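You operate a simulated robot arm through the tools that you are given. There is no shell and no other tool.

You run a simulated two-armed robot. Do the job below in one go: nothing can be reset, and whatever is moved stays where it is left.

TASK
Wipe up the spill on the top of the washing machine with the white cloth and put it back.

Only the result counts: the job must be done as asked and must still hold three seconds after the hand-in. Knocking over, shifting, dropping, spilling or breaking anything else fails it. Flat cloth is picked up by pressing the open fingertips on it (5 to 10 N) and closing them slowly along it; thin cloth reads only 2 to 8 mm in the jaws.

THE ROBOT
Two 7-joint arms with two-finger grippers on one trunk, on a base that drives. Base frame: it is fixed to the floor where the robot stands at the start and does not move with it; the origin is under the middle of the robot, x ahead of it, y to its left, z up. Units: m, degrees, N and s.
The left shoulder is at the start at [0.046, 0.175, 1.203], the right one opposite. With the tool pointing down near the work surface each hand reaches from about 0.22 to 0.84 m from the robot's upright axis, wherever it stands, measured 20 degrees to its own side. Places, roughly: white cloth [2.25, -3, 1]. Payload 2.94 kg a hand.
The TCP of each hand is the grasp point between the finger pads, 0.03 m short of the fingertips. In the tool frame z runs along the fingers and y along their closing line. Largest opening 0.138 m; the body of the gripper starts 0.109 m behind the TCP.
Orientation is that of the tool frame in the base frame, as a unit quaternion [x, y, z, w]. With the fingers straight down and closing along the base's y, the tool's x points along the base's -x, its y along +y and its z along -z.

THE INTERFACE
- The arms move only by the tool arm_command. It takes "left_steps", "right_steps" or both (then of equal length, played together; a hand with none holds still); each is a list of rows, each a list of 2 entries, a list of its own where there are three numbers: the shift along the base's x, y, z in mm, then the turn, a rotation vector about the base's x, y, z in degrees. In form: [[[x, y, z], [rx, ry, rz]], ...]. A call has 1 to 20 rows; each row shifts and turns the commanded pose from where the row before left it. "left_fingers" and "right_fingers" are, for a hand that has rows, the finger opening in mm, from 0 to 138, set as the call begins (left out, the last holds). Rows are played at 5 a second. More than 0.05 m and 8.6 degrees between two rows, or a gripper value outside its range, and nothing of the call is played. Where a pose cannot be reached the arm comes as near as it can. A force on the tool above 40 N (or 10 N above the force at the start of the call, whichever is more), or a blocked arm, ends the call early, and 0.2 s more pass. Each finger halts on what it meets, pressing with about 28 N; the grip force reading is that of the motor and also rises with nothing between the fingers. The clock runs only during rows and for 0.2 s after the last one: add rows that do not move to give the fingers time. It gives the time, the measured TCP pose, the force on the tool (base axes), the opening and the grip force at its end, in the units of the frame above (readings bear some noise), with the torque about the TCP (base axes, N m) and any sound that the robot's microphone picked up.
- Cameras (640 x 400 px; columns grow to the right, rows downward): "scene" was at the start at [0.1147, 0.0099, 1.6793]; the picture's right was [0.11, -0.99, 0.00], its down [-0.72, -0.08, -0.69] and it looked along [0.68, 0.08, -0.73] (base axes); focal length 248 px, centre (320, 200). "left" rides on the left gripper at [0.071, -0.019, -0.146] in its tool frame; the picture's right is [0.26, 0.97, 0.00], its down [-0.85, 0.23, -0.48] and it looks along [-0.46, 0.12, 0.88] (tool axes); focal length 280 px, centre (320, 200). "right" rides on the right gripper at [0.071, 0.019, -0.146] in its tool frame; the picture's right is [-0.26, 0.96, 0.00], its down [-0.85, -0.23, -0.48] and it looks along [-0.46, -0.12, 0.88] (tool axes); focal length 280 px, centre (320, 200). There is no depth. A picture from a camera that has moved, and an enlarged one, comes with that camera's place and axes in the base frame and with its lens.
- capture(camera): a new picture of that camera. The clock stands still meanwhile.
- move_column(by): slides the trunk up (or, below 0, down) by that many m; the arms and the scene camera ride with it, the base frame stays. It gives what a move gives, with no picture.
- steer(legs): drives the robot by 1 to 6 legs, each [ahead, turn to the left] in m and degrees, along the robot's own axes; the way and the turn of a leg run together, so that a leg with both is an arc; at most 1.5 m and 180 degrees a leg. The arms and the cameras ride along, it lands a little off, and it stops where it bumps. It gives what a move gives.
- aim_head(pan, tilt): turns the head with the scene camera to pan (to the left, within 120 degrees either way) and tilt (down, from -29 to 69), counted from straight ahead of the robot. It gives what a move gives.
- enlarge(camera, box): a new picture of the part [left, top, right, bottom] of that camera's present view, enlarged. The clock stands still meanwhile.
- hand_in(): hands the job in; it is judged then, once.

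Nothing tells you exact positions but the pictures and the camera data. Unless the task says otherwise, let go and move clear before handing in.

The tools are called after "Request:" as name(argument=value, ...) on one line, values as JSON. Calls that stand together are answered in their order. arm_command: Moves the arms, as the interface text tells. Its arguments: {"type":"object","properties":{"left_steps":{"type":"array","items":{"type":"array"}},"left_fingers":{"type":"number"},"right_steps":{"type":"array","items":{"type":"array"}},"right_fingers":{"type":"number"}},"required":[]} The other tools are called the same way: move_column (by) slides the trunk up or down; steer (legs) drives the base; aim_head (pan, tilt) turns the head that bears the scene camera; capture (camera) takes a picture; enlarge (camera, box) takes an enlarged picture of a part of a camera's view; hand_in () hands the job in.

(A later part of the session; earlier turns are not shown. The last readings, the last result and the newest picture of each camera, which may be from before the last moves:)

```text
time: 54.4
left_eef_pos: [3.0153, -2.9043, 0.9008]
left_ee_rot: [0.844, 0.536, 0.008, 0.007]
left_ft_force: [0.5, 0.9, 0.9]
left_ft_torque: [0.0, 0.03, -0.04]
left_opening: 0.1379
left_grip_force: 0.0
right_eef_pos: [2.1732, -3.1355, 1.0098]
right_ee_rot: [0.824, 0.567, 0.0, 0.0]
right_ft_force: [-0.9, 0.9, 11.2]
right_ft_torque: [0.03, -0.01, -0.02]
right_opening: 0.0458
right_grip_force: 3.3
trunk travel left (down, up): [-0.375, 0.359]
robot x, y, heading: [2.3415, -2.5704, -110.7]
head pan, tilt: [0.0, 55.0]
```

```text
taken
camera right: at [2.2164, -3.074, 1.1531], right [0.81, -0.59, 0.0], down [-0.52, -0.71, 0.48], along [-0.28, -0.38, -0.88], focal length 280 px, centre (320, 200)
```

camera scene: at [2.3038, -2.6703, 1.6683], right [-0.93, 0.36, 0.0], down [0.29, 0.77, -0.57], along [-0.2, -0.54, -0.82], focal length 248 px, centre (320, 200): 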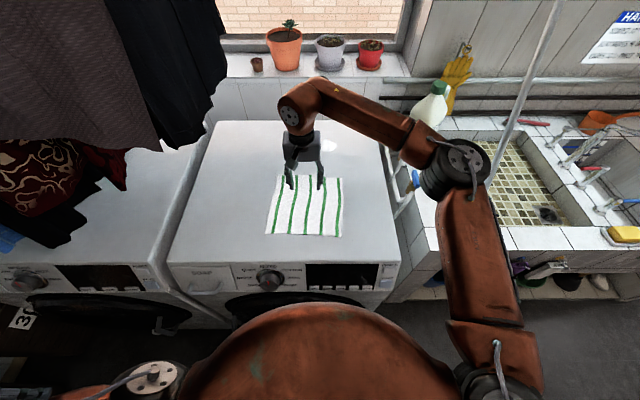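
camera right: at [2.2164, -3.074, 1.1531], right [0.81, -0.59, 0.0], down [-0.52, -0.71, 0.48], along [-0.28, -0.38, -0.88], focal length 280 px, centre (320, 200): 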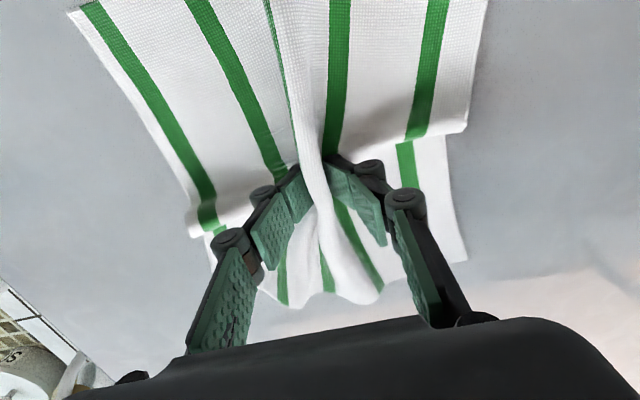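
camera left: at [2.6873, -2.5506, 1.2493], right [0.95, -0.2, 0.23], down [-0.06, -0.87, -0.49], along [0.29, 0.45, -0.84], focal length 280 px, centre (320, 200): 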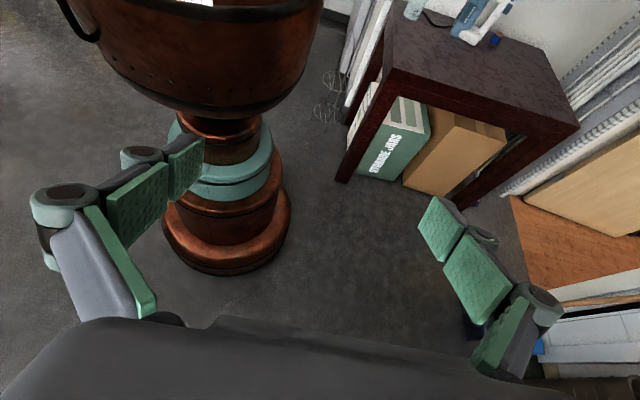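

The cloth is gathering into a fold between the fingers as intended. I'll continue closing until it is gripped.

Request:
arm_command(right_steps=[[[0, 0, 0], [0, 0, 0]], [[0, 0, 0], [0, 0, 0]]], right_fingers=25)

Request:
arm_command(right_steps=[[[0, 0, 0], [0, 0, 0]], [[0, 0, 0], [0, 0, 0]], [[0, 0, 0], [0, 0, 0]]], right_fingers=10)

Request:
arm_command(right_steps=[[[0, 0, 0], [0, 0, 0]], [[0, 0, 0], [0, 0, 0]], [[0, 0, 0], [0, 0, 0]], [[0, 0, 0], [0, 0, 0]]], right_fingers=0)

Request:
capture(camera="right")

Request:
capture(camera="scene")

```text
time: 55.0
left_eef_pos: [3.0148, -2.9039, 0.901]
left_ee_rot: [0.844, 0.536, 0.008, 0.006]
left_ft_force: [-0.3, 0.1, 0.2]
left_ft_torque: [-0.01, 0.01, 0.01]
left_opening: 0.1378
left_grip_force: 0.2
right_eef_pos: [2.1731, -3.1343, 1.0099]
right_ee_rot: [0.824, 0.567, -0.001, 0.001]
right_ft_force: [-1.7, -1.7, 26.2]
right_ft_torque: [0.03, 0.05, 0.02]
right_opening: 0.0256
right_grip_force: 6.3
trunk travel left (down, up): [-0.375, 0.359]
robot x, y, heading: [2.3388, -2.5689, -111.1]
head pan, tilt: [0.0, 55.0]
```

```text
time: 55.8
left_eef_pos: [3.0159, -2.9028, 0.9012]
left_ee_rot: [0.845, 0.535, 0.007, 0.006]
left_ft_force: [-1.1, 0.0, -0.1]
left_ft_torque: [-0.01, 0.02, -0.03]
left_opening: 0.1382
left_grip_force: 0.0
right_eef_pos: [2.1739, -3.1339, 1.0116]
right_ee_rot: [0.823, 0.568, -0.001, 0.003]
right_ft_force: [-1.1, -0.8, 36.8]
right_ft_torque: [0.02, 0.06, 0.06]
right_opening: 0.0073
right_grip_force: 0.0
trunk travel left (down, up): [-0.375, 0.359]
robot x, y, heading: [2.341, -2.5668, -111.0]
head pan, tilt: [0.0, 55.0]
```

```text
time: 56.8
left_eef_pos: [3.0168, -2.9014, 0.9009]
left_ee_rot: [0.844, 0.536, 0.007, 0.006]
left_ft_force: [-0.3, -0.4, -0.6]
left_ft_torque: [-0.02, 0.02, 0.01]
left_opening: 0.1381
left_grip_force: 0.1
right_eef_pos: [2.1756, -3.1334, 1.0122]
right_ee_rot: [0.823, 0.568, -0.002, 0.001]
right_ft_force: [-0.6, -1.4, 27.7]
right_ft_torque: [0.08, -0.29, 0.0]
right_opening: 0.003
right_grip_force: 23.4
trunk travel left (down, up): [-0.375, 0.359]
robot x, y, heading: [2.3425, -2.5704, -110.9]
head pan, tilt: [0.0, 55.0]
```

```text
taken
camera right: at [2.2172, -3.0724, 1.1561], right [0.81, -0.59, 0.0], down [-0.52, -0.71, 0.48], along [-0.28, -0.39, -0.88], focal length 280 px, centre (320, 200)
```

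right: 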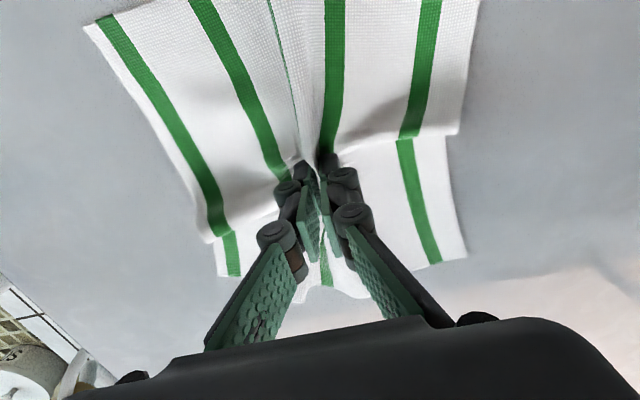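

```text
taken
camera scene: at [2.3049, -2.6666, 1.6687], right [-0.93, 0.36, 0.0], down [0.29, 0.76, -0.58], along [-0.2, -0.54, -0.82], focal length 248 px, centre (320, 200)
```

scene: 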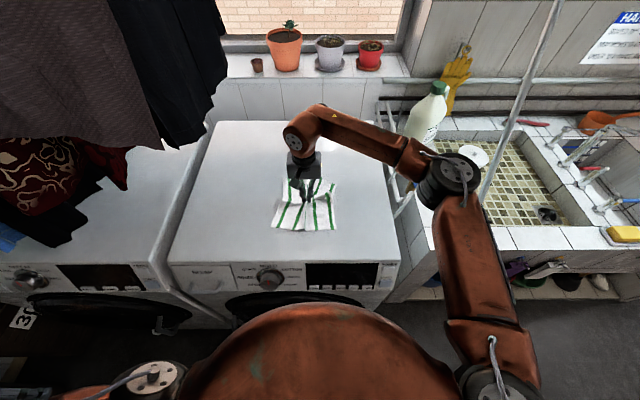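

The jaws read 3 mm with 23 N of grip force, so the cloth seems gripped. I'll lift slightly and check that it comes along.

Request:
arm_command(right_steps=[[[0, 0, 6], [0, 0, 0]], [[0, 0, 8], [0, 0, 0]], [[0, 0, 8], [0, 0, 0]], [[0, 0, 8], [0, 0, 0]], [[0, 0, 8], [0, 0, 0]], [[0, 0, 8], [0, 0, 0]], [[0, 0, 0], [0, 0, 0]]])

Request:
capture(camera="right")

Request:
enlarge(camera="scene", box=[220, 110, 380, 260])

```text
time: 58.4
left_eef_pos: [3.0145, -2.9045, 0.9009]
left_ee_rot: [0.844, 0.536, 0.009, 0.006]
left_ft_force: [-0.3, 0.1, 0.2]
left_ft_torque: [0.01, 0.0, 0.01]
left_opening: 0.1379
left_grip_force: 0.1
right_eef_pos: [2.1736, -3.1353, 1.0534]
right_ee_rot: [0.824, 0.567, 0.0, 0.0]
right_ft_force: [-4.2, 2.0, 2.7]
right_ft_torque: [0.16, 0.75, -0.01]
right_opening: 0.001
right_grip_force: 20.0
trunk travel left (down, up): [-0.375, 0.359]
robot x, y, heading: [2.3402, -2.5681, -110.9]
head pan, tilt: [0.0, 55.0]
```

```text
taken
camera right: at [2.2166, -3.0755, 1.1986], right [0.81, -0.59, 0.0], down [-0.52, -0.71, 0.47], along [-0.28, -0.38, -0.88], focal length 280 px, centre (320, 200)
```

right: 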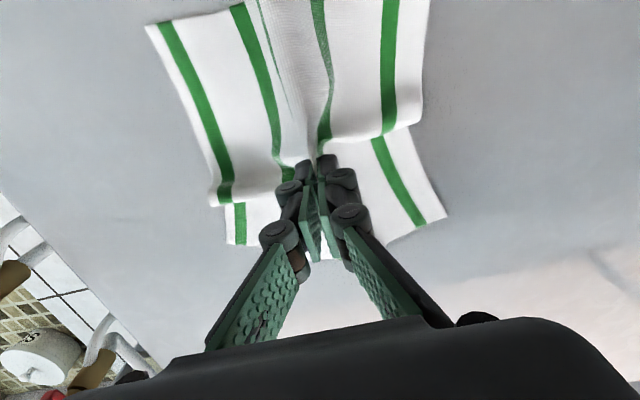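

```text
2.67 times, centred on (300, 185) of scene
camera zoom: at [2.3041, -2.6702, 1.6683], right [-0.93, 0.36, 0.0], down [0.29, 0.77, -0.57], along [-0.2, -0.54, -0.82], focal length 661 px, centre (373, 240)
```

zoom: 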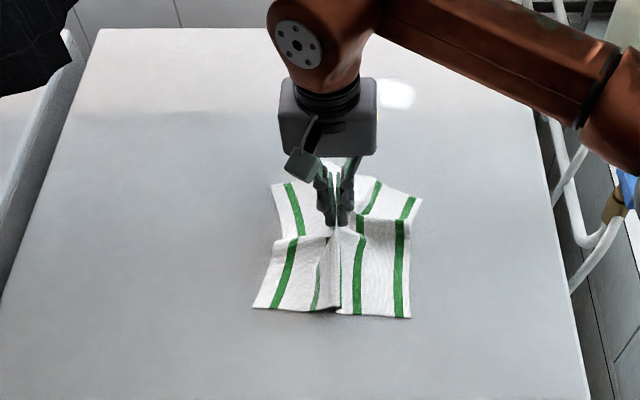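

The jaws read only about 1 mm, so I need to see whether the cloth is really held. I'll zoom in.

Request:
enlarge(camera="right", box=[200, 100, 440, 280])

Request:
enlarge(camera="scene", box=[270, 150, 350, 210])

```text
2.22 times, centred on (320, 190) of right
camera zoom: at [2.2166, -3.0755, 1.1986], right [0.81, -0.59, 0.0], down [-0.52, -0.71, 0.47], along [-0.28, -0.38, -0.88], focal length 623 px, centre (320, 222)
```

zoom: 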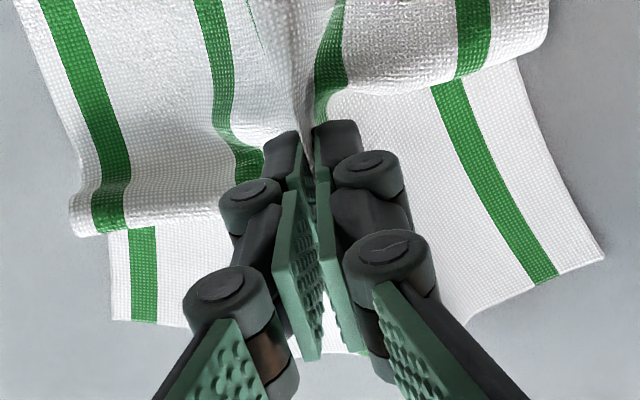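

```text
6.67 times, centred on (310, 180) of scene
camera zoom: at [2.3041, -2.6702, 1.6683], right [-0.93, 0.36, 0.0], down [0.29, 0.77, -0.57], along [-0.2, -0.54, -0.82], focal length 1652 px, centre (387, 333)
```

zoom: 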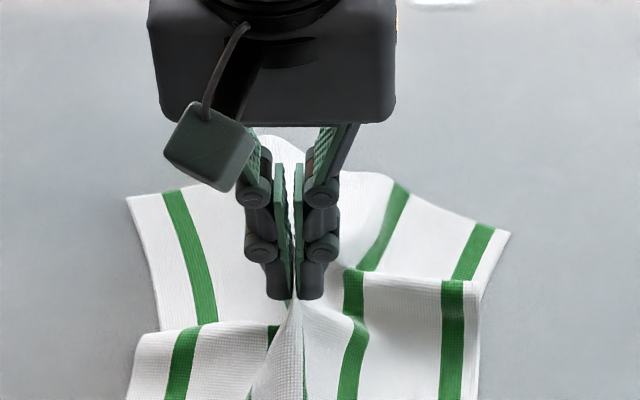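

The cloth is held, with a ridge of fabric pinched right at the fingertips. I'll carry it low over to the spill while tilting the hand forward.

Request:
arm_command(right_steps=[[[-17.5, -23.7, 0], [-3.26, 1.27, 0]], [[-17.5, -23.7, 0], [-3.26, 1.27, 0]], [[-17.5, -23.7, 0], [-3.26, 1.27, 0]], [[-17.5, -23.7, 0], [-3.26, 1.27, 0]], [[-17.5, -23.7, 0], [-3.26, 1.27, 0]], [[-17.5, -23.7, 0], [-3.26, 1.27, 0]], [[-17.5, -23.7, 0], [-3.26, 1.27, 0]], [[-17.5, -23.7, 0], [-3.26, 1.27, 0]], [[-17.5, -23.7, 0], [-3.26, 1.27, 0]], [[-17.5, -23.7, 0], [-3.26, 1.27, 0]], [[0, 0, 0], [0, 0, 0]]])

Request:
capture(camera="right")

Request:
enlarge(camera="scene", box=[220, 80, 420, 230])

```text
time: 60.8
left_eef_pos: [3.0149, -2.9044, 0.9008]
left_ee_rot: [0.844, 0.536, 0.008, 0.007]
left_ft_force: [-0.6, 0.2, 0.0]
left_ft_torque: [-0.01, -0.01, 0.01]
left_opening: 0.1378
left_grip_force: 0.2
right_eef_pos: [1.9993, -3.3702, 1.0527]
right_ee_rot: [0.785, 0.541, -0.249, 0.169]
right_ft_force: [0.7, 3.3, 3.0]
right_ft_torque: [0.07, 0.04, -0.03]
right_opening: 0.0
right_grip_force: 24.8
trunk travel left (down, up): [-0.375, 0.359]
robot x, y, heading: [2.3393, -2.5728, -110.8]
head pan, tilt: [0.0, 55.0]
```

```text
taken
camera right: at [2.067, -3.2443, 1.1301], right [0.83, -0.54, 0.15], down [-0.36, -0.31, 0.88], along [-0.43, -0.78, -0.46], focal length 280 px, centre (320, 200)
```

right: 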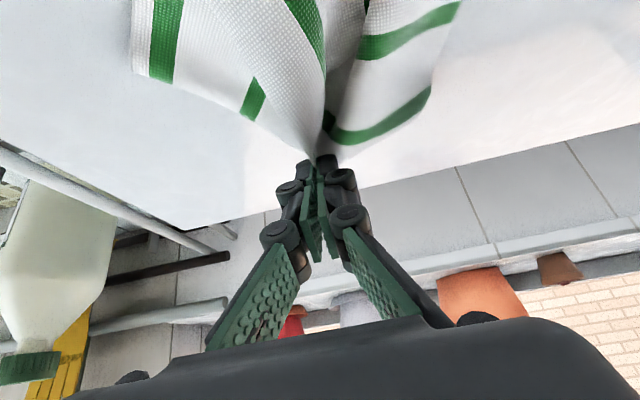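

```text
2.67 times, centred on (320, 155) of scene
camera zoom: at [2.3043, -2.6697, 1.6684], right [-0.93, 0.36, 0.0], down [0.29, 0.77, -0.57], along [-0.2, -0.54, -0.82], focal length 661 px, centre (320, 320)
```

zoom: 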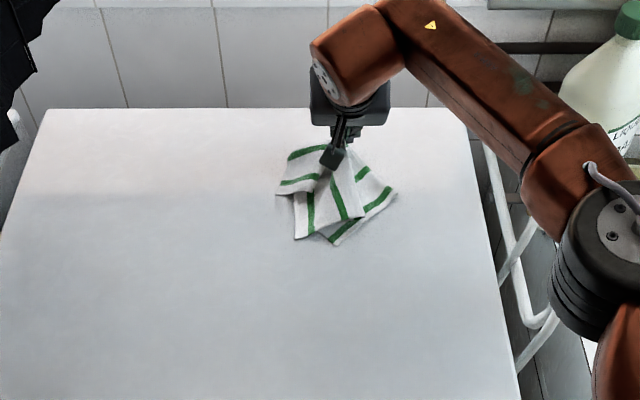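

The cloth is trailing from the fingertips and now lies at the spill. I'll lower it onto the surface.

Request:
arm_command(right_steps=[[[0, 0, -8], [0, 0, 0]], [[0, 0, -8], [0, 0, 0]], [[0, 0, -8], [0, 0, 0]], [[0, 0, -6], [0, 0, 0]], [[0, 0, -4], [0, 0, 0]], [[0, 0, 0], [0, 0, 0]]])

Request:
capture(camera="right")

Request:
enlarge(camera="scene", box=[280, 110, 380, 185])

```text
time: 62.2
left_eef_pos: [3.0161, -2.9037, 0.8996]
left_ee_rot: [0.844, 0.536, 0.008, 0.005]
left_ft_force: [0.1, -0.4, 0.1]
left_ft_torque: [0.01, 0.03, -0.01]
left_opening: 0.1379
left_grip_force: 0.0
right_eef_pos: [2.0012, -3.372, 1.0203]
right_ee_rot: [0.785, 0.542, -0.248, 0.169]
right_ft_force: [1.0, -2.2, -1.5]
right_ft_torque: [0.01, 0.02, -0.02]
right_opening: 0.0056
right_grip_force: 26.9
trunk travel left (down, up): [-0.375, 0.359]
robot x, y, heading: [2.3417, -2.5691, -110.8]
head pan, tilt: [0.0, 55.0]
```

```text
taken
camera right: at [2.0693, -3.2458, 1.0976], right [0.83, -0.54, 0.15], down [-0.36, -0.31, 0.88], along [-0.43, -0.78, -0.46], focal length 280 px, centre (320, 200)
```

right: 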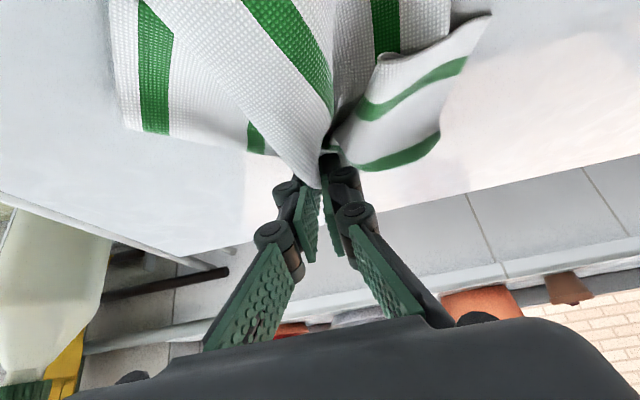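

```text
5.33 times, centred on (330, 148) of scene
camera zoom: at [2.3044, -2.67, 1.6684], right [-0.93, 0.36, 0.0], down [0.29, 0.77, -0.57], along [-0.2, -0.54, -0.82], focal length 1321 px, centre (267, 480)
```

zoom: 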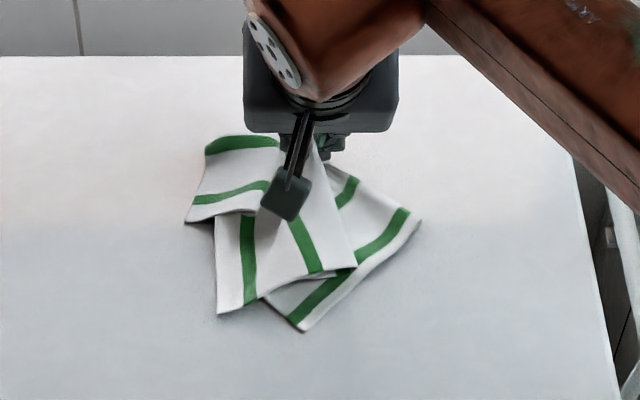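

The cloth covers the spill area and the jaws read 5.6 mm. I'll press down gently until I feel contact.

Request:
arm_command(right_steps=[[[0, 0, -3], [0, 0, 0]], [[0, 0, -3], [0, 0, 0]], [[0, 0, -2], [0, 0, 0]], [[0, 0, 0], [0, 0, 0]]])

```text
time: 63.2
left_eef_pos: [3.0151, -2.9039, 0.9009]
left_ee_rot: [0.844, 0.537, 0.008, 0.005]
left_ft_force: [-0.3, 0.5, -0.5]
left_ft_torque: [0.05, -0.01, 0.01]
left_opening: 0.1379
left_grip_force: 0.1
right_eef_pos: [2.0003, -3.3716, 1.0132]
right_ee_rot: [0.784, 0.542, -0.249, 0.17]
right_ft_force: [0.8, 2.3, 9.7]
right_ft_torque: [0.03, 0.13, -0.07]
right_opening: 0.0018
right_grip_force: 31.7
trunk travel left (down, up): [-0.375, 0.359]
robot x, y, heading: [2.3427, -2.5674, -110.8]
head pan, tilt: [0.0, 55.0]
```

I have contact at about 10 N. I'll start wiping, first pushing forward across the spill, then back, and check.

Request:
arm_command(right_steps=[[[-3.6, -9.3, 0], [0, 0, 0]], [[-3.6, -9.3, 0], [0, 0, 0]], [[-3.6, -9.3, 0], [0, 0, 0]], [[-3.6, -9.3, 0], [0, 0, 0]], [[0, 0, 0], [0, 0, 0]]])

Request:
capture(camera="right")

Request:
enlarge(camera="scene", box=[280, 110, 380, 185])

```text
time: 64.4
left_eef_pos: [3.016, -2.9038, 0.9011]
left_ee_rot: [0.845, 0.535, 0.009, 0.007]
left_ft_force: [0.2, -0.8, 0.3]
left_ft_torque: [0.03, -0.05, -0.03]
left_opening: 0.1379
left_grip_force: 0.1
right_eef_pos: [1.984, -3.4053, 1.0147]
right_ee_rot: [0.785, 0.54, -0.25, 0.169]
right_ft_force: [-2.6, -2.7, 10.7]
right_ft_torque: [0.22, -0.8, 0.38]
right_opening: 0.0051
right_grip_force: 37.6
right hand out of reach, approached as far as the arm can: row 4
trunk travel left (down, up): [-0.375, 0.359]
robot x, y, heading: [2.3435, -2.5714, -110.9]
head pan, tilt: [0.0, 55.0]
```

```text
taken
camera right: at [2.0527, -3.2793, 1.0909], right [0.83, -0.55, 0.15], down [-0.36, -0.31, 0.88], along [-0.43, -0.78, -0.45], focal length 280 px, centre (320, 200)
```

right: 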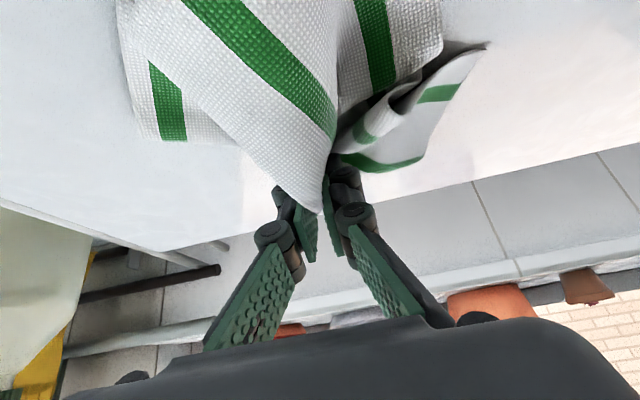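

```text
5.33 times, centred on (330, 148) of scene
camera zoom: at [2.3037, -2.6677, 1.6686], right [-0.93, 0.36, 0.0], down [0.29, 0.76, -0.57], along [-0.2, -0.54, -0.82], focal length 1321 px, centre (267, 480)
```

zoom: 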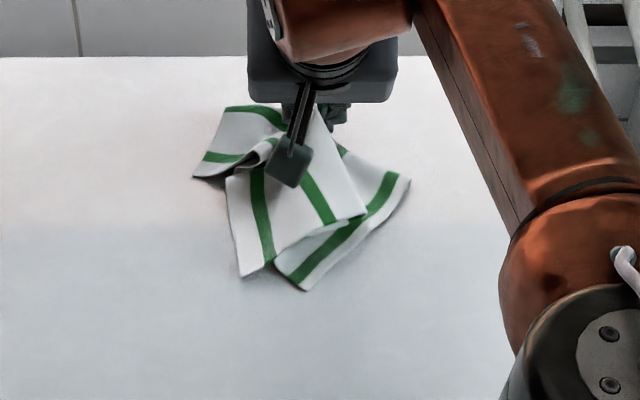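

The hand is near its forward limit just past the far edge of the spill, with the cloth covering it. Now I'll wipe side to side and backward across the whole patch.

Request:
arm_command(right_steps=[[[1.8, 4.6, 0], [0, 0, 0]], [[-14, 5.4, 0], [0, 0, 0]], [[-14, 5.4, 0], [0, 0, 0]], [[14, -5.4, 0], [0, 0, 0]], [[14, -5.4, 0], [0, 0, 0]], [[14, -5.4, 0], [0, 0, 0]], [[14, -5.4, 0], [0, 0, 0]], [[3.6, 9.3, 0], [0, 0, 0]], [[3.6, 9.3, 0], [0, 0, 0]], [[-14, 5.4, 0], [0, 0, 0]], [[-14, 5.4, 0], [0, 0, 0]], [[-14, 5.4, 0], [0, 0, 0]], [[-14, 5.4, 0], [0, 0, 0]], [[0, 0, 0], [0, 0, 0]]])

Request:
capture(camera="right")

Request:
enlarge(camera="scene", box=[280, 110, 380, 185])

```text
time: 67.4
left_eef_pos: [3.0166, -2.9035, 0.9004]
left_ee_rot: [0.844, 0.536, 0.008, 0.007]
left_ft_force: [0.2, 0.0, 0.0]
left_ft_torque: [0.02, 0.03, 0.02]
left_opening: 0.1379
left_grip_force: 0.0
right_eef_pos: [1.9642, -3.3686, 1.0147]
right_ee_rot: [0.784, 0.542, -0.25, 0.17]
right_ft_force: [0.0, 1.9, 14.4]
right_ft_torque: [-0.1, -0.14, 0.12]
right_opening: 0.0013
right_grip_force: 26.8
right hand out of reach, approached as far as the arm can: row 7
trunk travel left (down, up): [-0.375, 0.359]
robot x, y, heading: [2.3448, -2.5735, -110.6]
head pan, tilt: [0.0, 55.0]
```

```text
taken
camera right: at [2.0316, -3.242, 1.0908], right [0.83, -0.54, 0.15], down [-0.36, -0.31, 0.88], along [-0.43, -0.78, -0.46], focal length 280 px, centre (320, 200)
```

right: 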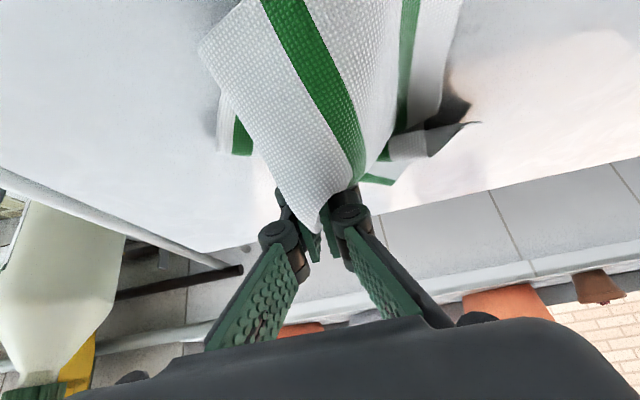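

```text
5.33 times, centred on (330, 148) of scene
camera zoom: at [2.3062, -2.6682, 1.6686], right [-0.93, 0.36, 0.0], down [0.29, 0.77, -0.57], along [-0.21, -0.54, -0.82], focal length 1321 px, centre (267, 480)
```

zoom: 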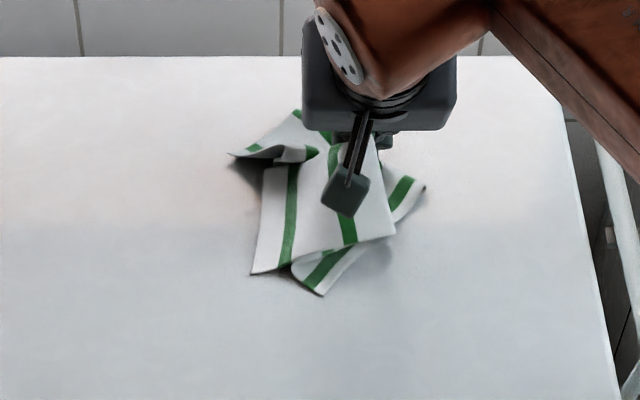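

The cloth is following the fingers under about 14 N. I'll continue the raster over the nearer part of the spill.

Request:
arm_command(right_steps=[[[3.6, 9.3, 0], [0, 0, 0]], [[3.6, 9.3, 0], [0, 0, 0]], [[14, -5.4, 0], [0, 0, 0]], [[14, -5.4, 0], [0, 0, 0]], [[14, -5.4, 0], [0, 0, 0]], [[14, -5.4, 0], [0, 0, 0]], [[3.6, 9.3, 0], [0, 0, 0]], [[3.6, 9.3, 0], [0, 0, 0]], [[-14, 5.4, 0], [0, 0, 0]], [[-14, 5.4, 0], [0, 0, 0]], [[-14, 5.4, 0], [0, 0, 0]], [[-14, 5.4, 0], [0, 0, 0]], [[3.6, 9.3, 0], [0, 0, 0]], [[3.6, 9.3, 0], [0, 0, 0]], [[14, -5.4, 0], [0, 0, 0]], [[14, -5.4, 0], [0, 0, 0]], [[0, 0, 0], [0, 0, 0]]])

Request:
capture(camera="right")

Request:
enlarge(camera="scene", box=[280, 110, 380, 185])

```text
time: 71.0
left_eef_pos: [3.0164, -2.9031, 0.9003]
left_ee_rot: [0.844, 0.536, 0.007, 0.007]
left_ft_force: [0.0, 0.1, -0.8]
left_ft_torque: [0.01, 0.02, 0.01]
left_opening: 0.1382
left_grip_force: 0.0
right_eef_pos: [2.0128, -3.323, 1.0141]
right_ee_rot: [0.785, 0.541, -0.25, 0.169]
right_ft_force: [2.0, 2.6, 25.2]
right_ft_torque: [-1.15, -0.91, 0.68]
right_opening: 0.0043
right_grip_force: 33.6
trunk travel left (down, up): [-0.375, 0.359]
robot x, y, heading: [2.3421, -2.5695, -111.0]
head pan, tilt: [0.0, 55.0]
```

```text
taken
camera right: at [2.081, -3.1961, 1.0909], right [0.83, -0.54, 0.15], down [-0.36, -0.31, 0.88], along [-0.43, -0.78, -0.46], focal length 280 px, centre (320, 200)
```

right: 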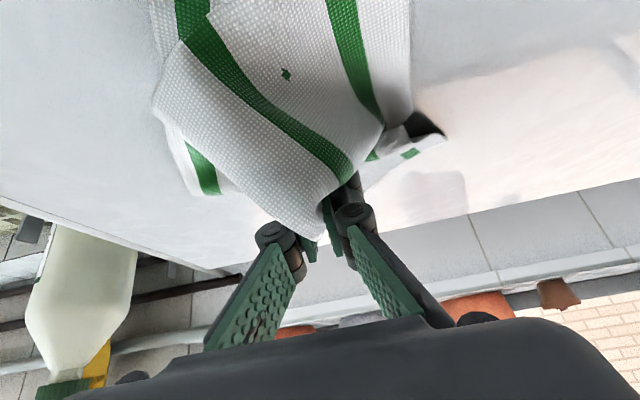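

```text
5.33 times, centred on (330, 148) of scene
camera zoom: at [2.3058, -2.6672, 1.6686], right [-0.93, 0.36, 0.0], down [0.29, 0.76, -0.58], along [-0.21, -0.54, -0.82], focal length 1321 px, centre (267, 480)
```

zoom: 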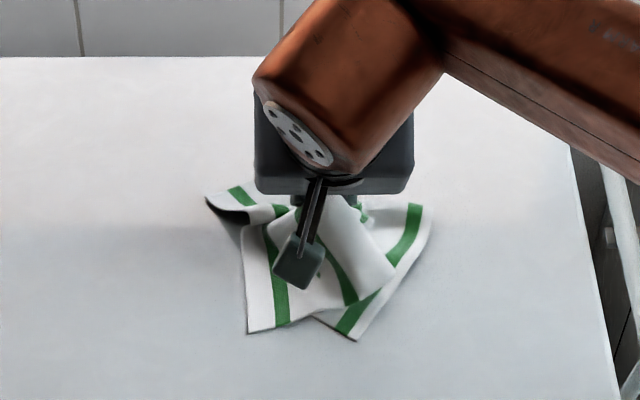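

I'll lift the cloth clear and pull back a little so I can see whether the spill is gone.

Request:
arm_command(right_steps=[[[0, 0, 15], [0, 0, 0]], [[0, 0, 20], [0, 0, 0]], [[5, 12, 25], [0, 0, 0]], [[5, 12, 25], [0, 0, 0]], [[5, 12, 25], [0, 0, 0]], [[5, 12, 20], [0, 0, 0]], [[5, 12, 10], [0, 0, 0]], [[5, 12, 0], [0, 0, 0]], [[0, 0, 0], [0, 0, 0]]])

Request:
capture(camera="right")

Request:
capture(camera="scene")

```text
time: 73.0
left_eef_pos: [3.0154, -2.9053, 0.8997]
left_ee_rot: [0.844, 0.536, 0.008, 0.006]
left_ft_force: [0.2, 0.6, 0.6]
left_ft_torque: [-0.01, -0.01, -0.01]
left_opening: 0.138
left_grip_force: 0.0
right_eef_pos: [2.0375, -3.2495, 1.1527]
right_ee_rot: [0.785, 0.543, -0.248, 0.168]
right_ft_force: [0.5, -1.3, -1.3]
right_ft_torque: [0.03, 0.04, -0.04]
right_opening: 0.0065
right_grip_force: 36.0
trunk travel left (down, up): [-0.375, 0.359]
robot x, y, heading: [2.3392, -2.5701, -110.7]
head pan, tilt: [0.0, 55.0]
```

```text
taken
camera right: at [2.1062, -3.1244, 1.2301], right [0.83, -0.55, 0.15], down [-0.36, -0.31, 0.88], along [-0.43, -0.78, -0.46], focal length 280 px, centre (320, 200)
```

right: 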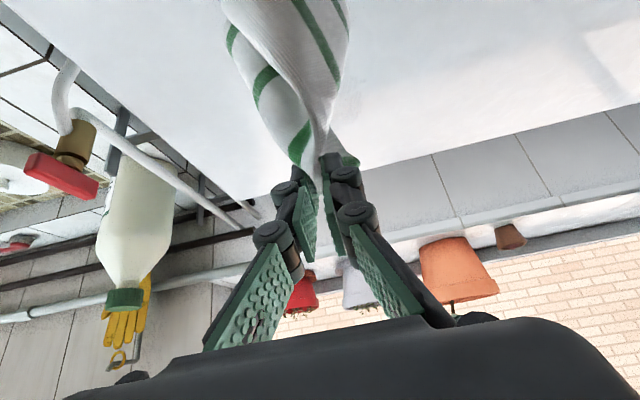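

```text
taken
camera scene: at [2.3042, -2.6699, 1.6683], right [-0.93, 0.36, 0.0], down [0.29, 0.77, -0.57], along [-0.2, -0.54, -0.82], focal length 248 px, centre (320, 200)
```

scene: 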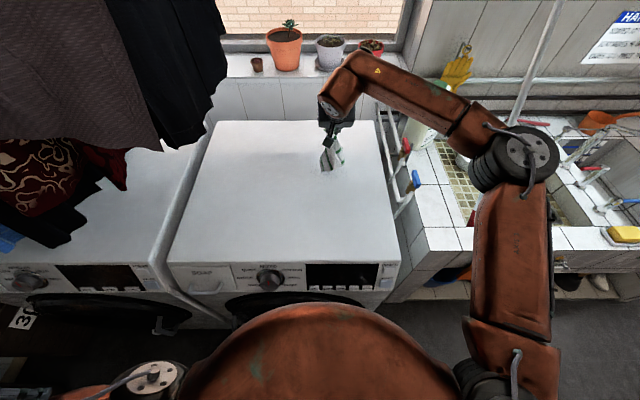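

The cloth is firmly held and lifted, but it hides the spill area. I'll move it back above its original place, upright, so the wiped area is visible.

Request:
arm_command(right_steps=[[[12.8, 11.5, 2], [3.26, -1.27, 0]], [[12.8, 11.5, 2], [3.26, -1.27, 0]], [[12.8, 11.5, 2], [3.26, -1.27, 0]], [[12.8, 11.5, 2], [3.26, -1.27, 0]], [[12.8, 11.5, 2], [3.26, -1.27, 0]], [[12.8, 11.5, 2], [3.26, -1.27, 0]], [[12.8, 11.5, 2], [3.26, -1.27, 0]], [[12.8, 11.5, 2], [3.26, -1.27, 0]], [[12.8, 11.5, 2], [3.26, -1.27, 0]], [[12.8, 11.5, 2], [3.26, -1.27, 0]], [[0, 0, 0], [0, 0, 0]]])

Request:
enlarge(camera="scene", box=[220, 90, 400, 240])

Request:
enlarge(camera="scene", box=[290, 115, 370, 165])

Request:
capture(camera="right")

```text
time: 75.4
left_eef_pos: [3.0154, -2.9047, 0.9013]
left_ee_rot: [0.844, 0.536, 0.009, 0.006]
left_ft_force: [0.5, -0.3, 0.2]
left_ft_torque: [-0.04, -0.05, 0.02]
left_opening: 0.1381
left_grip_force: 0.1
right_eef_pos: [2.1688, -3.1361, 1.1741]
right_ee_rot: [0.823, 0.568, 0.0, -0.001]
right_ft_force: [0.5, 0.4, 0.8]
right_ft_torque: [-0.03, -0.02, 0.0]
right_opening: 0.0
right_grip_force: 27.6
trunk travel left (down, up): [-0.375, 0.359]
robot x, y, heading: [2.3426, -2.5725, -111.0]
head pan, tilt: [0.0, 55.0]
```

```text
2.67 times, centred on (310, 165) of scene
camera zoom: at [2.3038, -2.67, 1.6683], right [-0.93, 0.36, 0.0], down [0.29, 0.77, -0.57], along [-0.2, -0.54, -0.82], focal length 661 px, centre (347, 293)
```

zoom: 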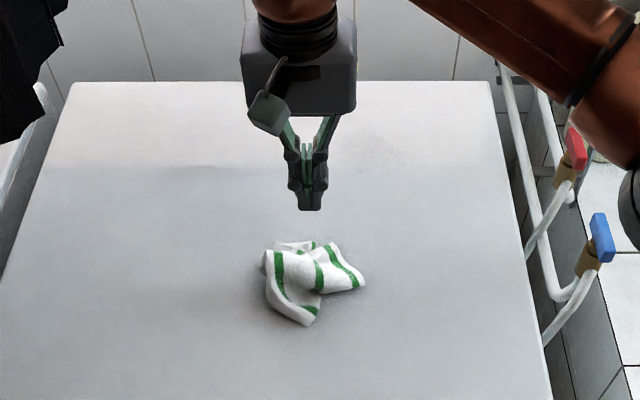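

```text
8.00 times, centred on (330, 140) of scene
camera zoom: at [2.3038, -2.67, 1.6683], right [-0.93, 0.36, 0.0], down [0.29, 0.77, -0.57], along [-0.2, -0.54, -0.82], focal length 1982 px, centre (240, 680)
```

zoom: 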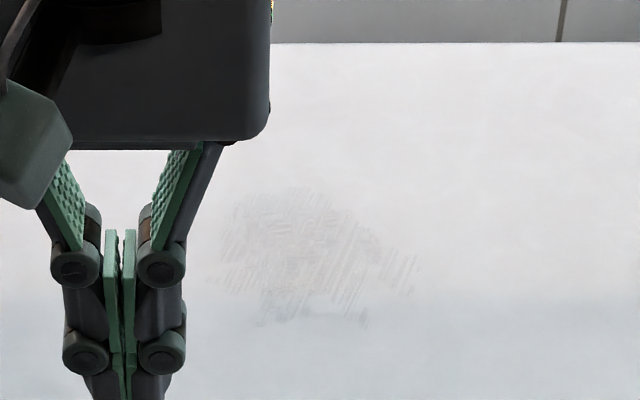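

```text
taken
camera right: at [2.2108, -3.0761, 1.3182], right [0.81, -0.59, 0.0], down [-0.52, -0.71, 0.47], along [-0.28, -0.38, -0.88], focal length 280 px, centre (320, 200)
```

right: 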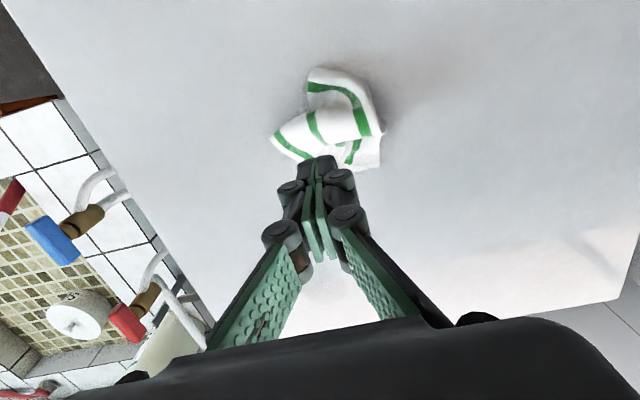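

The cloth slipped and dropped as a loose bunch almost exactly at its original spot. The puddle is mostly gone but a streaky film remains, so I'll regrip the bunch more firmly and wipe again. First I'll open the fingers and descend around it.

Request:
arm_command(right_steps=[[[0, 0, 0], [0, 0, 0]], [[0, 0, 0], [0, 0, 0]], [[0, 0, 0], [0, 0, 0]], [[0, 0, 0], [0, 0, 0]], [[0, 0, -15], [0, 0, 0]], [[0, 0, -15], [0, 0, 0]], [[0, 0, -15], [0, 0, 0]], [[0, 0, -15], [0, 0, 0]], [[0, 0, -15], [0, 0, 0]], [[0, 0, -15], [0, 0, 0]], [[0, 0, -15], [0, 0, 0]], [[0, 0, -15], [0, 0, 0]], [[0, 0, -10], [0, 0, 0]], [[0, 0, -10], [0, 0, 0]], [[0, 0, 0], [0, 0, 0]]], right_fingers=110)

Request:
capture(camera="right")

Request:
enlarge(camera="scene", box=[220, 90, 400, 240])

```text
time: 78.6
left_eef_pos: [3.0155, -2.9049, 0.9008]
left_ee_rot: [0.844, 0.536, 0.008, 0.006]
left_ft_force: [0.5, 0.1, -0.3]
left_ft_torque: [-0.02, -0.03, -0.02]
left_opening: 0.138
left_grip_force: 0.1
right_eef_pos: [2.1688, -3.1357, 1.0306]
right_ee_rot: [0.823, 0.568, 0.001, -0.001]
right_ft_force: [-0.4, 0.1, -1.2]
right_ft_torque: [-0.04, 0.05, 0.0]
right_opening: 0.11
right_grip_force: 0.2
trunk travel left (down, up): [-0.375, 0.359]
robot x, y, heading: [2.345, -2.5702, -111.0]
head pan, tilt: [0.0, 55.0]
```

```text
taken
camera right: at [2.2114, -3.0758, 1.1756], right [0.81, -0.59, 0.0], down [-0.52, -0.71, 0.47], along [-0.28, -0.38, -0.88], focal length 280 px, centre (320, 200)
```

right: 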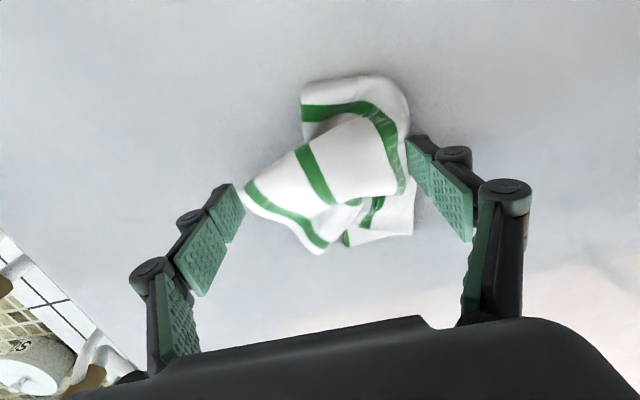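

```text
2.67 times, centred on (310, 165) of scene
camera zoom: at [2.3044, -2.6699, 1.6684], right [-0.93, 0.36, 0.0], down [0.29, 0.77, -0.57], along [-0.2, -0.54, -0.82], focal length 661 px, centre (347, 293)
```

zoom: 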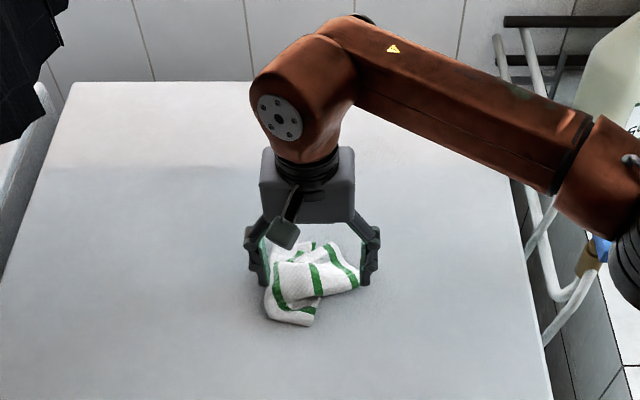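

The bunch sits between the fingers. I'll shift about 1 cm toward me and go down to the surface.

Request:
arm_command(right_steps=[[[3.6, 9.3, -6], [0, 0, 0]], [[0, 0, -5], [0, 0, 0]], [[0, 0, -4], [0, 0, 0]], [[0, 0, -3], [0, 0, 0]], [[0, 0, 0], [0, 0, 0]]])

```text
time: 79.8
left_eef_pos: [3.0156, -2.9045, 0.9007]
left_ee_rot: [0.844, 0.536, 0.008, 0.006]
left_ft_force: [-0.1, -0.5, 0.6]
left_ft_torque: [0.01, -0.01, 0.0]
left_opening: 0.1381
left_grip_force: 0.0
right_eef_pos: [2.1713, -3.1276, 1.013]
right_ee_rot: [0.824, 0.567, 0.001, -0.001]
right_ft_force: [-0.5, 0.7, 0.6]
right_ft_torque: [-0.01, -0.01, 0.01]
right_opening: 0.1101
right_grip_force: 0.0
trunk travel left (down, up): [-0.375, 0.359]
robot x, y, heading: [2.3439, -2.5707, -110.9]
head pan, tilt: [0.0, 55.0]
```

I'm nearly at the surface. I'll close slowly around the bunch.

Request:
arm_command(right_steps=[[[0, 0, -1], [0, 0, 0]], [[0, 0, 0], [0, 0, 0]], [[0, 0, 0], [0, 0, 0]], [[0, 0, 0], [0, 0, 0]]], right_fingers=70)

Request:
arm_command(right_steps=[[[0, 0, 0], [0, 0, 0]], [[0, 0, 0], [0, 0, 0]], [[0, 0, 0], [0, 0, 0]]], right_fingers=35)

Request:
capture(camera="right")

```text
time: 80.8
left_eef_pos: [3.0163, -2.9048, 0.9012]
left_ee_rot: [0.844, 0.536, 0.008, 0.008]
left_ft_force: [0.0, 0.6, -0.6]
left_ft_torque: [0.01, -0.03, 0.02]
left_opening: 0.1381
left_grip_force: 0.0
right_eef_pos: [2.1727, -3.1265, 1.014]
right_ee_rot: [0.823, 0.569, 0.001, 0.0]
right_ft_force: [-0.1, -0.1, 6.2]
right_ft_torque: [-0.13, -0.11, 0.0]
right_opening: 0.0707
right_grip_force: 0.4
trunk travel left (down, up): [-0.375, 0.359]
robot x, y, heading: [2.3415, -2.5686, -111.1]
head pan, tilt: [0.0, 55.0]
```

```text
time: 81.6
left_eef_pos: [3.0172, -2.904, 0.8995]
left_ee_rot: [0.844, 0.536, 0.008, 0.006]
left_ft_force: [0.2, 0.2, 0.1]
left_ft_torque: [-0.02, -0.02, 0.02]
left_opening: 0.1379
left_grip_force: 0.1
right_eef_pos: [2.1721, -3.1263, 1.015]
right_ee_rot: [0.824, 0.567, -0.001, 0.001]
right_ft_force: [0.7, 0.0, 15.9]
right_ft_torque: [-0.14, 0.12, 0.05]
right_opening: 0.0361
right_grip_force: 0.2
trunk travel left (down, up): [-0.375, 0.359]
robot x, y, heading: [2.3432, -2.5708, -110.9]
head pan, tilt: [0.0, 55.0]
```

```text
taken
camera right: at [2.2142, -3.0658, 1.1594], right [0.81, -0.59, 0.0], down [-0.52, -0.71, 0.48], along [-0.28, -0.39, -0.88], focal length 280 px, centre (320, 200)
```

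right: 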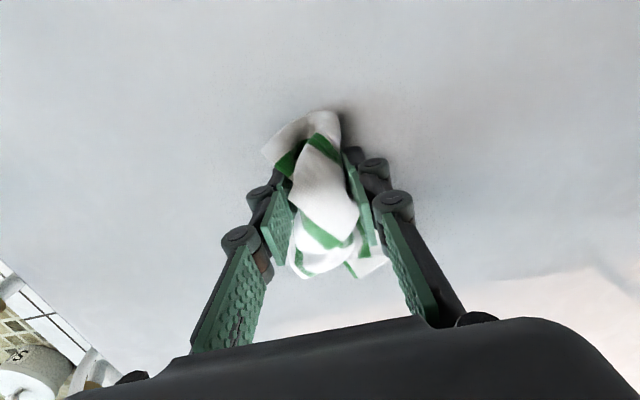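

The whole bunch is between the pads. I'll raise a few mm so that some cloth sticks out below the tips as a wiping pad, then close tight.

Request:
arm_command(right_steps=[[[0, 0, 4], [0, 0, 0]], [[0, 0, 4], [0, 0, 0]], [[0, 0, 0], [0, 0, 0]], [[0, 0, 0], [0, 0, 0]], [[0, 0, 0], [0, 0, 0]], [[0, 0, 0], [0, 0, 0]]], right_fingers=0)

Request:
capture(camera="right")

Request:
enlarge(camera="scene", box=[270, 150, 350, 210])

```text
time: 83.0
left_eef_pos: [3.0158, -2.9051, 0.9006]
left_ee_rot: [0.845, 0.535, 0.009, 0.006]
left_ft_force: [-0.7, 0.4, 0.0]
left_ft_torque: [0.0, 0.0, 0.01]
left_opening: 0.138
left_grip_force: 0.1
right_eef_pos: [2.1721, -3.1258, 1.0206]
right_ee_rot: [0.823, 0.568, -0.001, 0.0]
right_ft_force: [-0.6, 0.3, 0.6]
right_ft_torque: [-0.03, -0.01, -0.01]
right_opening: 0.0063
right_grip_force: 27.9
trunk travel left (down, up): [-0.375, 0.359]
robot x, y, heading: [2.3426, -2.5722, -110.9]
head pan, tilt: [0.0, 55.0]
```

```text
taken
camera right: at [2.2142, -3.0665, 1.1652], right [0.81, -0.59, 0.0], down [-0.52, -0.71, 0.48], along [-0.28, -0.38, -0.88], focal length 280 px, centre (320, 200)
```

right: 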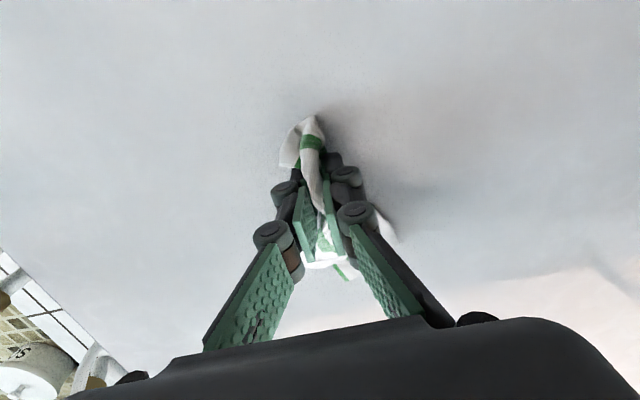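

```text
6.67 times, centred on (310, 180) of scene
camera zoom: at [2.3043, -2.67, 1.6683], right [-0.93, 0.36, 0.0], down [0.29, 0.77, -0.57], along [-0.2, -0.54, -0.82], focal length 1652 px, centre (387, 333)
```

zoom: 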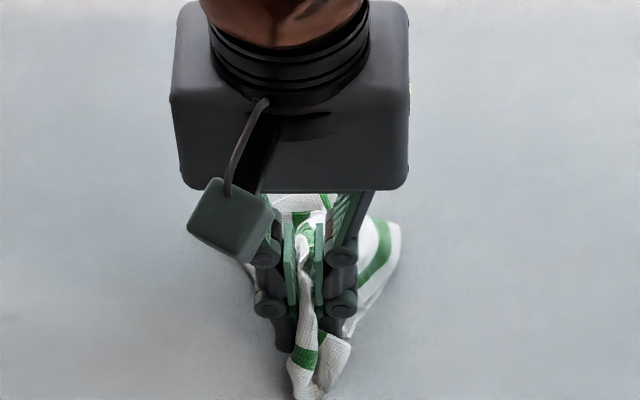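

I now have a firm grip on the bunched cloth, at 6.3 mm and 28 N. I'll carry it back over the streaky area with the hand tilted forward.

Request:
arm_command(right_steps=[[[0, 0, 10], [0, 0, 0]], [[0, 0, 15], [0, 0, 0]], [[0, 0, 15], [0, 0, 0]], [[-17.1, -22, 0], [-3.26, 1.27, 0]], [[-17.1, -22, 0], [-3.26, 1.27, 0]], [[-17.1, -22, 0], [-3.26, 1.27, 0]], [[-17.1, -22, 0], [-3.26, 1.27, 0]], [[-17.1, -22, 0], [-3.26, 1.27, 0]], [[-17.1, -22, 0], [-3.26, 1.27, 0]], [[-17.1, -22, 0], [-3.26, 1.27, 0]], [[-17.1, -22, 0], [-3.26, 1.27, 0]], [[-17.1, -22, 0], [-3.26, 1.27, 0]], [[-17.1, -22, 0], [-3.26, 1.27, 0]], [[0, 0, -15], [0, 0, 0]], [[0, 0, -10], [0, 0, 0]], [[0, 0, 0], [0, 0, 0]]])

Request:
capture(camera="right")

Request:
enlarge(camera="scene", box=[280, 110, 380, 185])

```text
time: 86.4
left_eef_pos: [3.0154, -2.9051, 0.9]
left_ee_rot: [0.844, 0.537, 0.008, 0.006]
left_ft_force: [0.0, -0.8, -0.3]
left_ft_torque: [0.0, 0.0, 0.0]
left_opening: 0.1378
left_grip_force: 0.0
right_eef_pos: [2.0019, -3.3466, 1.0354]
right_ee_rot: [0.785, 0.541, -0.249, 0.168]
right_ft_force: [-0.1, 0.7, -0.6]
right_ft_torque: [0.0, 0.03, -0.02]
right_opening: 0.006
right_grip_force: 28.0
trunk travel left (down, up): [-0.375, 0.359]
robot x, y, heading: [2.3417, -2.5682, -110.7]
head pan, tilt: [0.0, 55.0]
```

```text
taken
camera right: at [2.0708, -3.221, 1.1129], right [0.83, -0.55, 0.15], down [-0.36, -0.31, 0.88], along [-0.43, -0.78, -0.46], focal length 280 px, centre (320, 200)
```

right: 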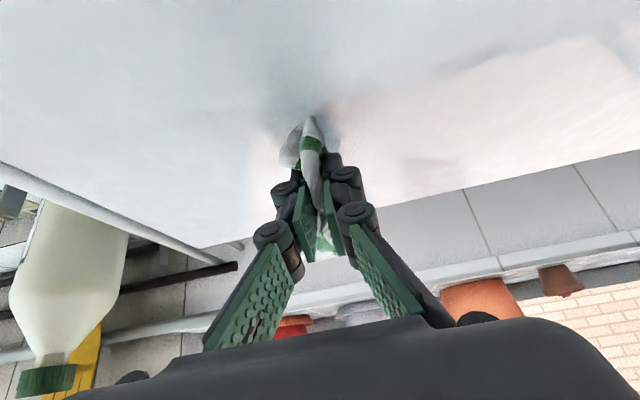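

```text
5.33 times, centred on (330, 148) of scene
camera zoom: at [2.3042, -2.67, 1.6684], right [-0.93, 0.36, 0.0], down [0.29, 0.77, -0.57], along [-0.2, -0.54, -0.82], focal length 1321 px, centre (267, 480)
```

zoom: 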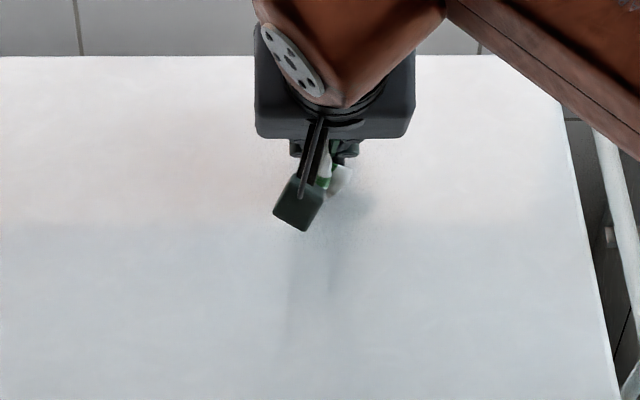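

The bunch is compact and right over the wet area. I'll lower to light contact.

Request:
arm_command(right_steps=[[[0, 0, -5], [0, 0, 0]], [[0, 0, -4], [0, 0, 0]], [[0, 0, -3], [0, 0, 0]], [[0, 0, -3], [0, 0, 0]], [[0, 0, 0], [0, 0, 0]]])

```text
time: 87.6
left_eef_pos: [3.0153, -2.9042, 0.9003]
left_ee_rot: [0.845, 0.535, 0.008, 0.007]
left_ft_force: [-0.6, 0.2, 0.6]
left_ft_torque: [0.01, -0.03, -0.01]
left_opening: 0.1379
left_grip_force: 0.0
right_eef_pos: [2.0022, -3.3483, 1.0198]
right_ee_rot: [0.786, 0.541, -0.248, 0.168]
right_ft_force: [-0.7, 0.2, -0.1]
right_ft_torque: [0.02, 0.02, -0.04]
right_opening: 0.0059
right_grip_force: 27.8
trunk travel left (down, up): [-0.375, 0.359]
robot x, y, heading: [2.3397, -2.5724, -111.1]
head pan, tilt: [0.0, 55.0]
```

Request:
arm_command(right_steps=[[[0, 0, -3], [0, 0, 0]], [[0, 0, -2], [0, 0, 0]], [[0, 0, -2], [0, 0, 0]], [[0, 0, 0], [0, 0, 0]]])

```text
time: 88.6
left_eef_pos: [3.0155, -2.9046, 0.9002]
left_ee_rot: [0.844, 0.536, 0.008, 0.007]
left_ft_force: [-0.2, -0.1, -0.1]
left_ft_torque: [0.0, 0.0, 0.0]
left_opening: 0.1382
left_grip_force: 0.1
right_eef_pos: [2.0013, -3.348, 1.0148]
right_ee_rot: [0.785, 0.541, -0.248, 0.169]
right_ft_force: [-0.1, 0.0, 4.8]
right_ft_torque: [0.01, 0.05, -0.02]
right_opening: 0.0064
right_grip_force: 28.0
trunk travel left (down, up): [-0.375, 0.359]
robot x, y, heading: [2.3407, -2.572, -110.7]
head pan, tilt: [0.0, 55.0]
```

I have contact at 5 N. I'll press slightly more and raster finely over the streaked region with the bunch.

Request:
arm_command(right_steps=[[[-3.6, -9.3, -0.6], [0, 0, 0]], [[-3.6, -9.3, 0], [0, 0, 0]], [[-3.6, -9.3, 0], [0, 0, 0]], [[-18.7, 7.2, 0], [0, 0, 0]], [[-18.7, 7.2, 0], [0, 0, 0]], [[-14, 5.4, 0], [0, 0, 0]], [[18.7, -7.2, 0], [0, 0, 0]], [[18.7, -7.2, 0], [0, 0, 0]], [[18.7, -7.2, 0], [0, 0, 0]], [[18.7, -7.2, 0], [0, 0, 0]], [[18.7, -7.2, 0], [0, 0, 0]], [[3.6, 9.3, 0], [0, 0, 0]], [[-18.7, 7.2, 0], [0, 0, 0]], [[-18.7, 7.2, 0], [0, 0, 0]], [[-18.7, 7.2, 0], [0, 0, 0]], [[-18.7, 7.2, 0], [0, 0, 0]], [[-18.7, 7.2, 0], [0, 0, 0]], [[3.6, 9.3, 0], [0, 0, 0]], [[0, 0, 0], [0, 0, 0]]])

Request:
capture(camera="right")

Request:
enlarge(camera="scene", box=[280, 110, 380, 185])

```text
time: 92.6
left_eef_pos: [3.0153, -2.9047, 0.9003]
left_ee_rot: [0.844, 0.536, 0.008, 0.006]
left_ft_force: [0.2, -0.4, 0.7]
left_ft_torque: [0.01, -0.02, -0.01]
left_opening: 0.1379
left_grip_force: 0.1
right_eef_pos: [1.9441, -3.3348, 1.0139]
right_ee_rot: [0.786, 0.54, -0.25, 0.169]
right_ft_force: [-2.7, -2.9, 19.8]
right_ft_torque: [-0.16, 0.13, 0.0]
right_opening: 0.0059
right_grip_force: 27.9
trunk travel left (down, up): [-0.375, 0.359]
robot x, y, heading: [2.3421, -2.5706, -110.9]
head pan, tilt: [0.0, 55.0]
```

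```text
taken
camera right: at [2.0125, -3.2088, 1.0913], right [0.82, -0.55, 0.15], down [-0.36, -0.31, 0.88], along [-0.43, -0.78, -0.45], focal length 280 px, centre (320, 200)
```

right: 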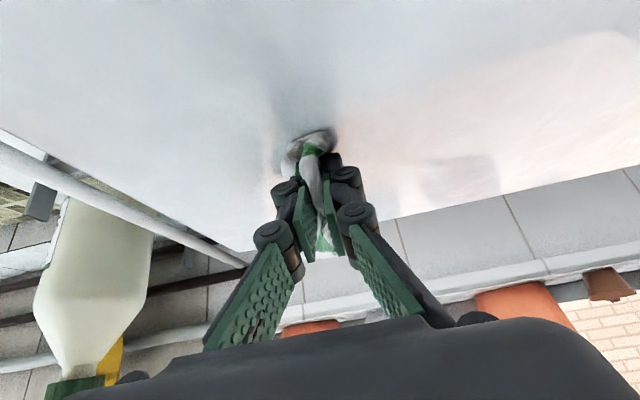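

```text
5.33 times, centred on (330, 148) of scene
camera zoom: at [2.3049, -2.6679, 1.6686], right [-0.93, 0.36, 0.0], down [0.29, 0.76, -0.57], along [-0.21, -0.54, -0.82], focal length 1321 px, centre (267, 480)
```

zoom: 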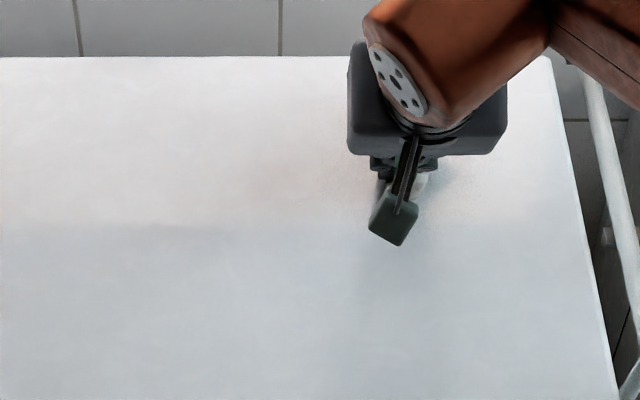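

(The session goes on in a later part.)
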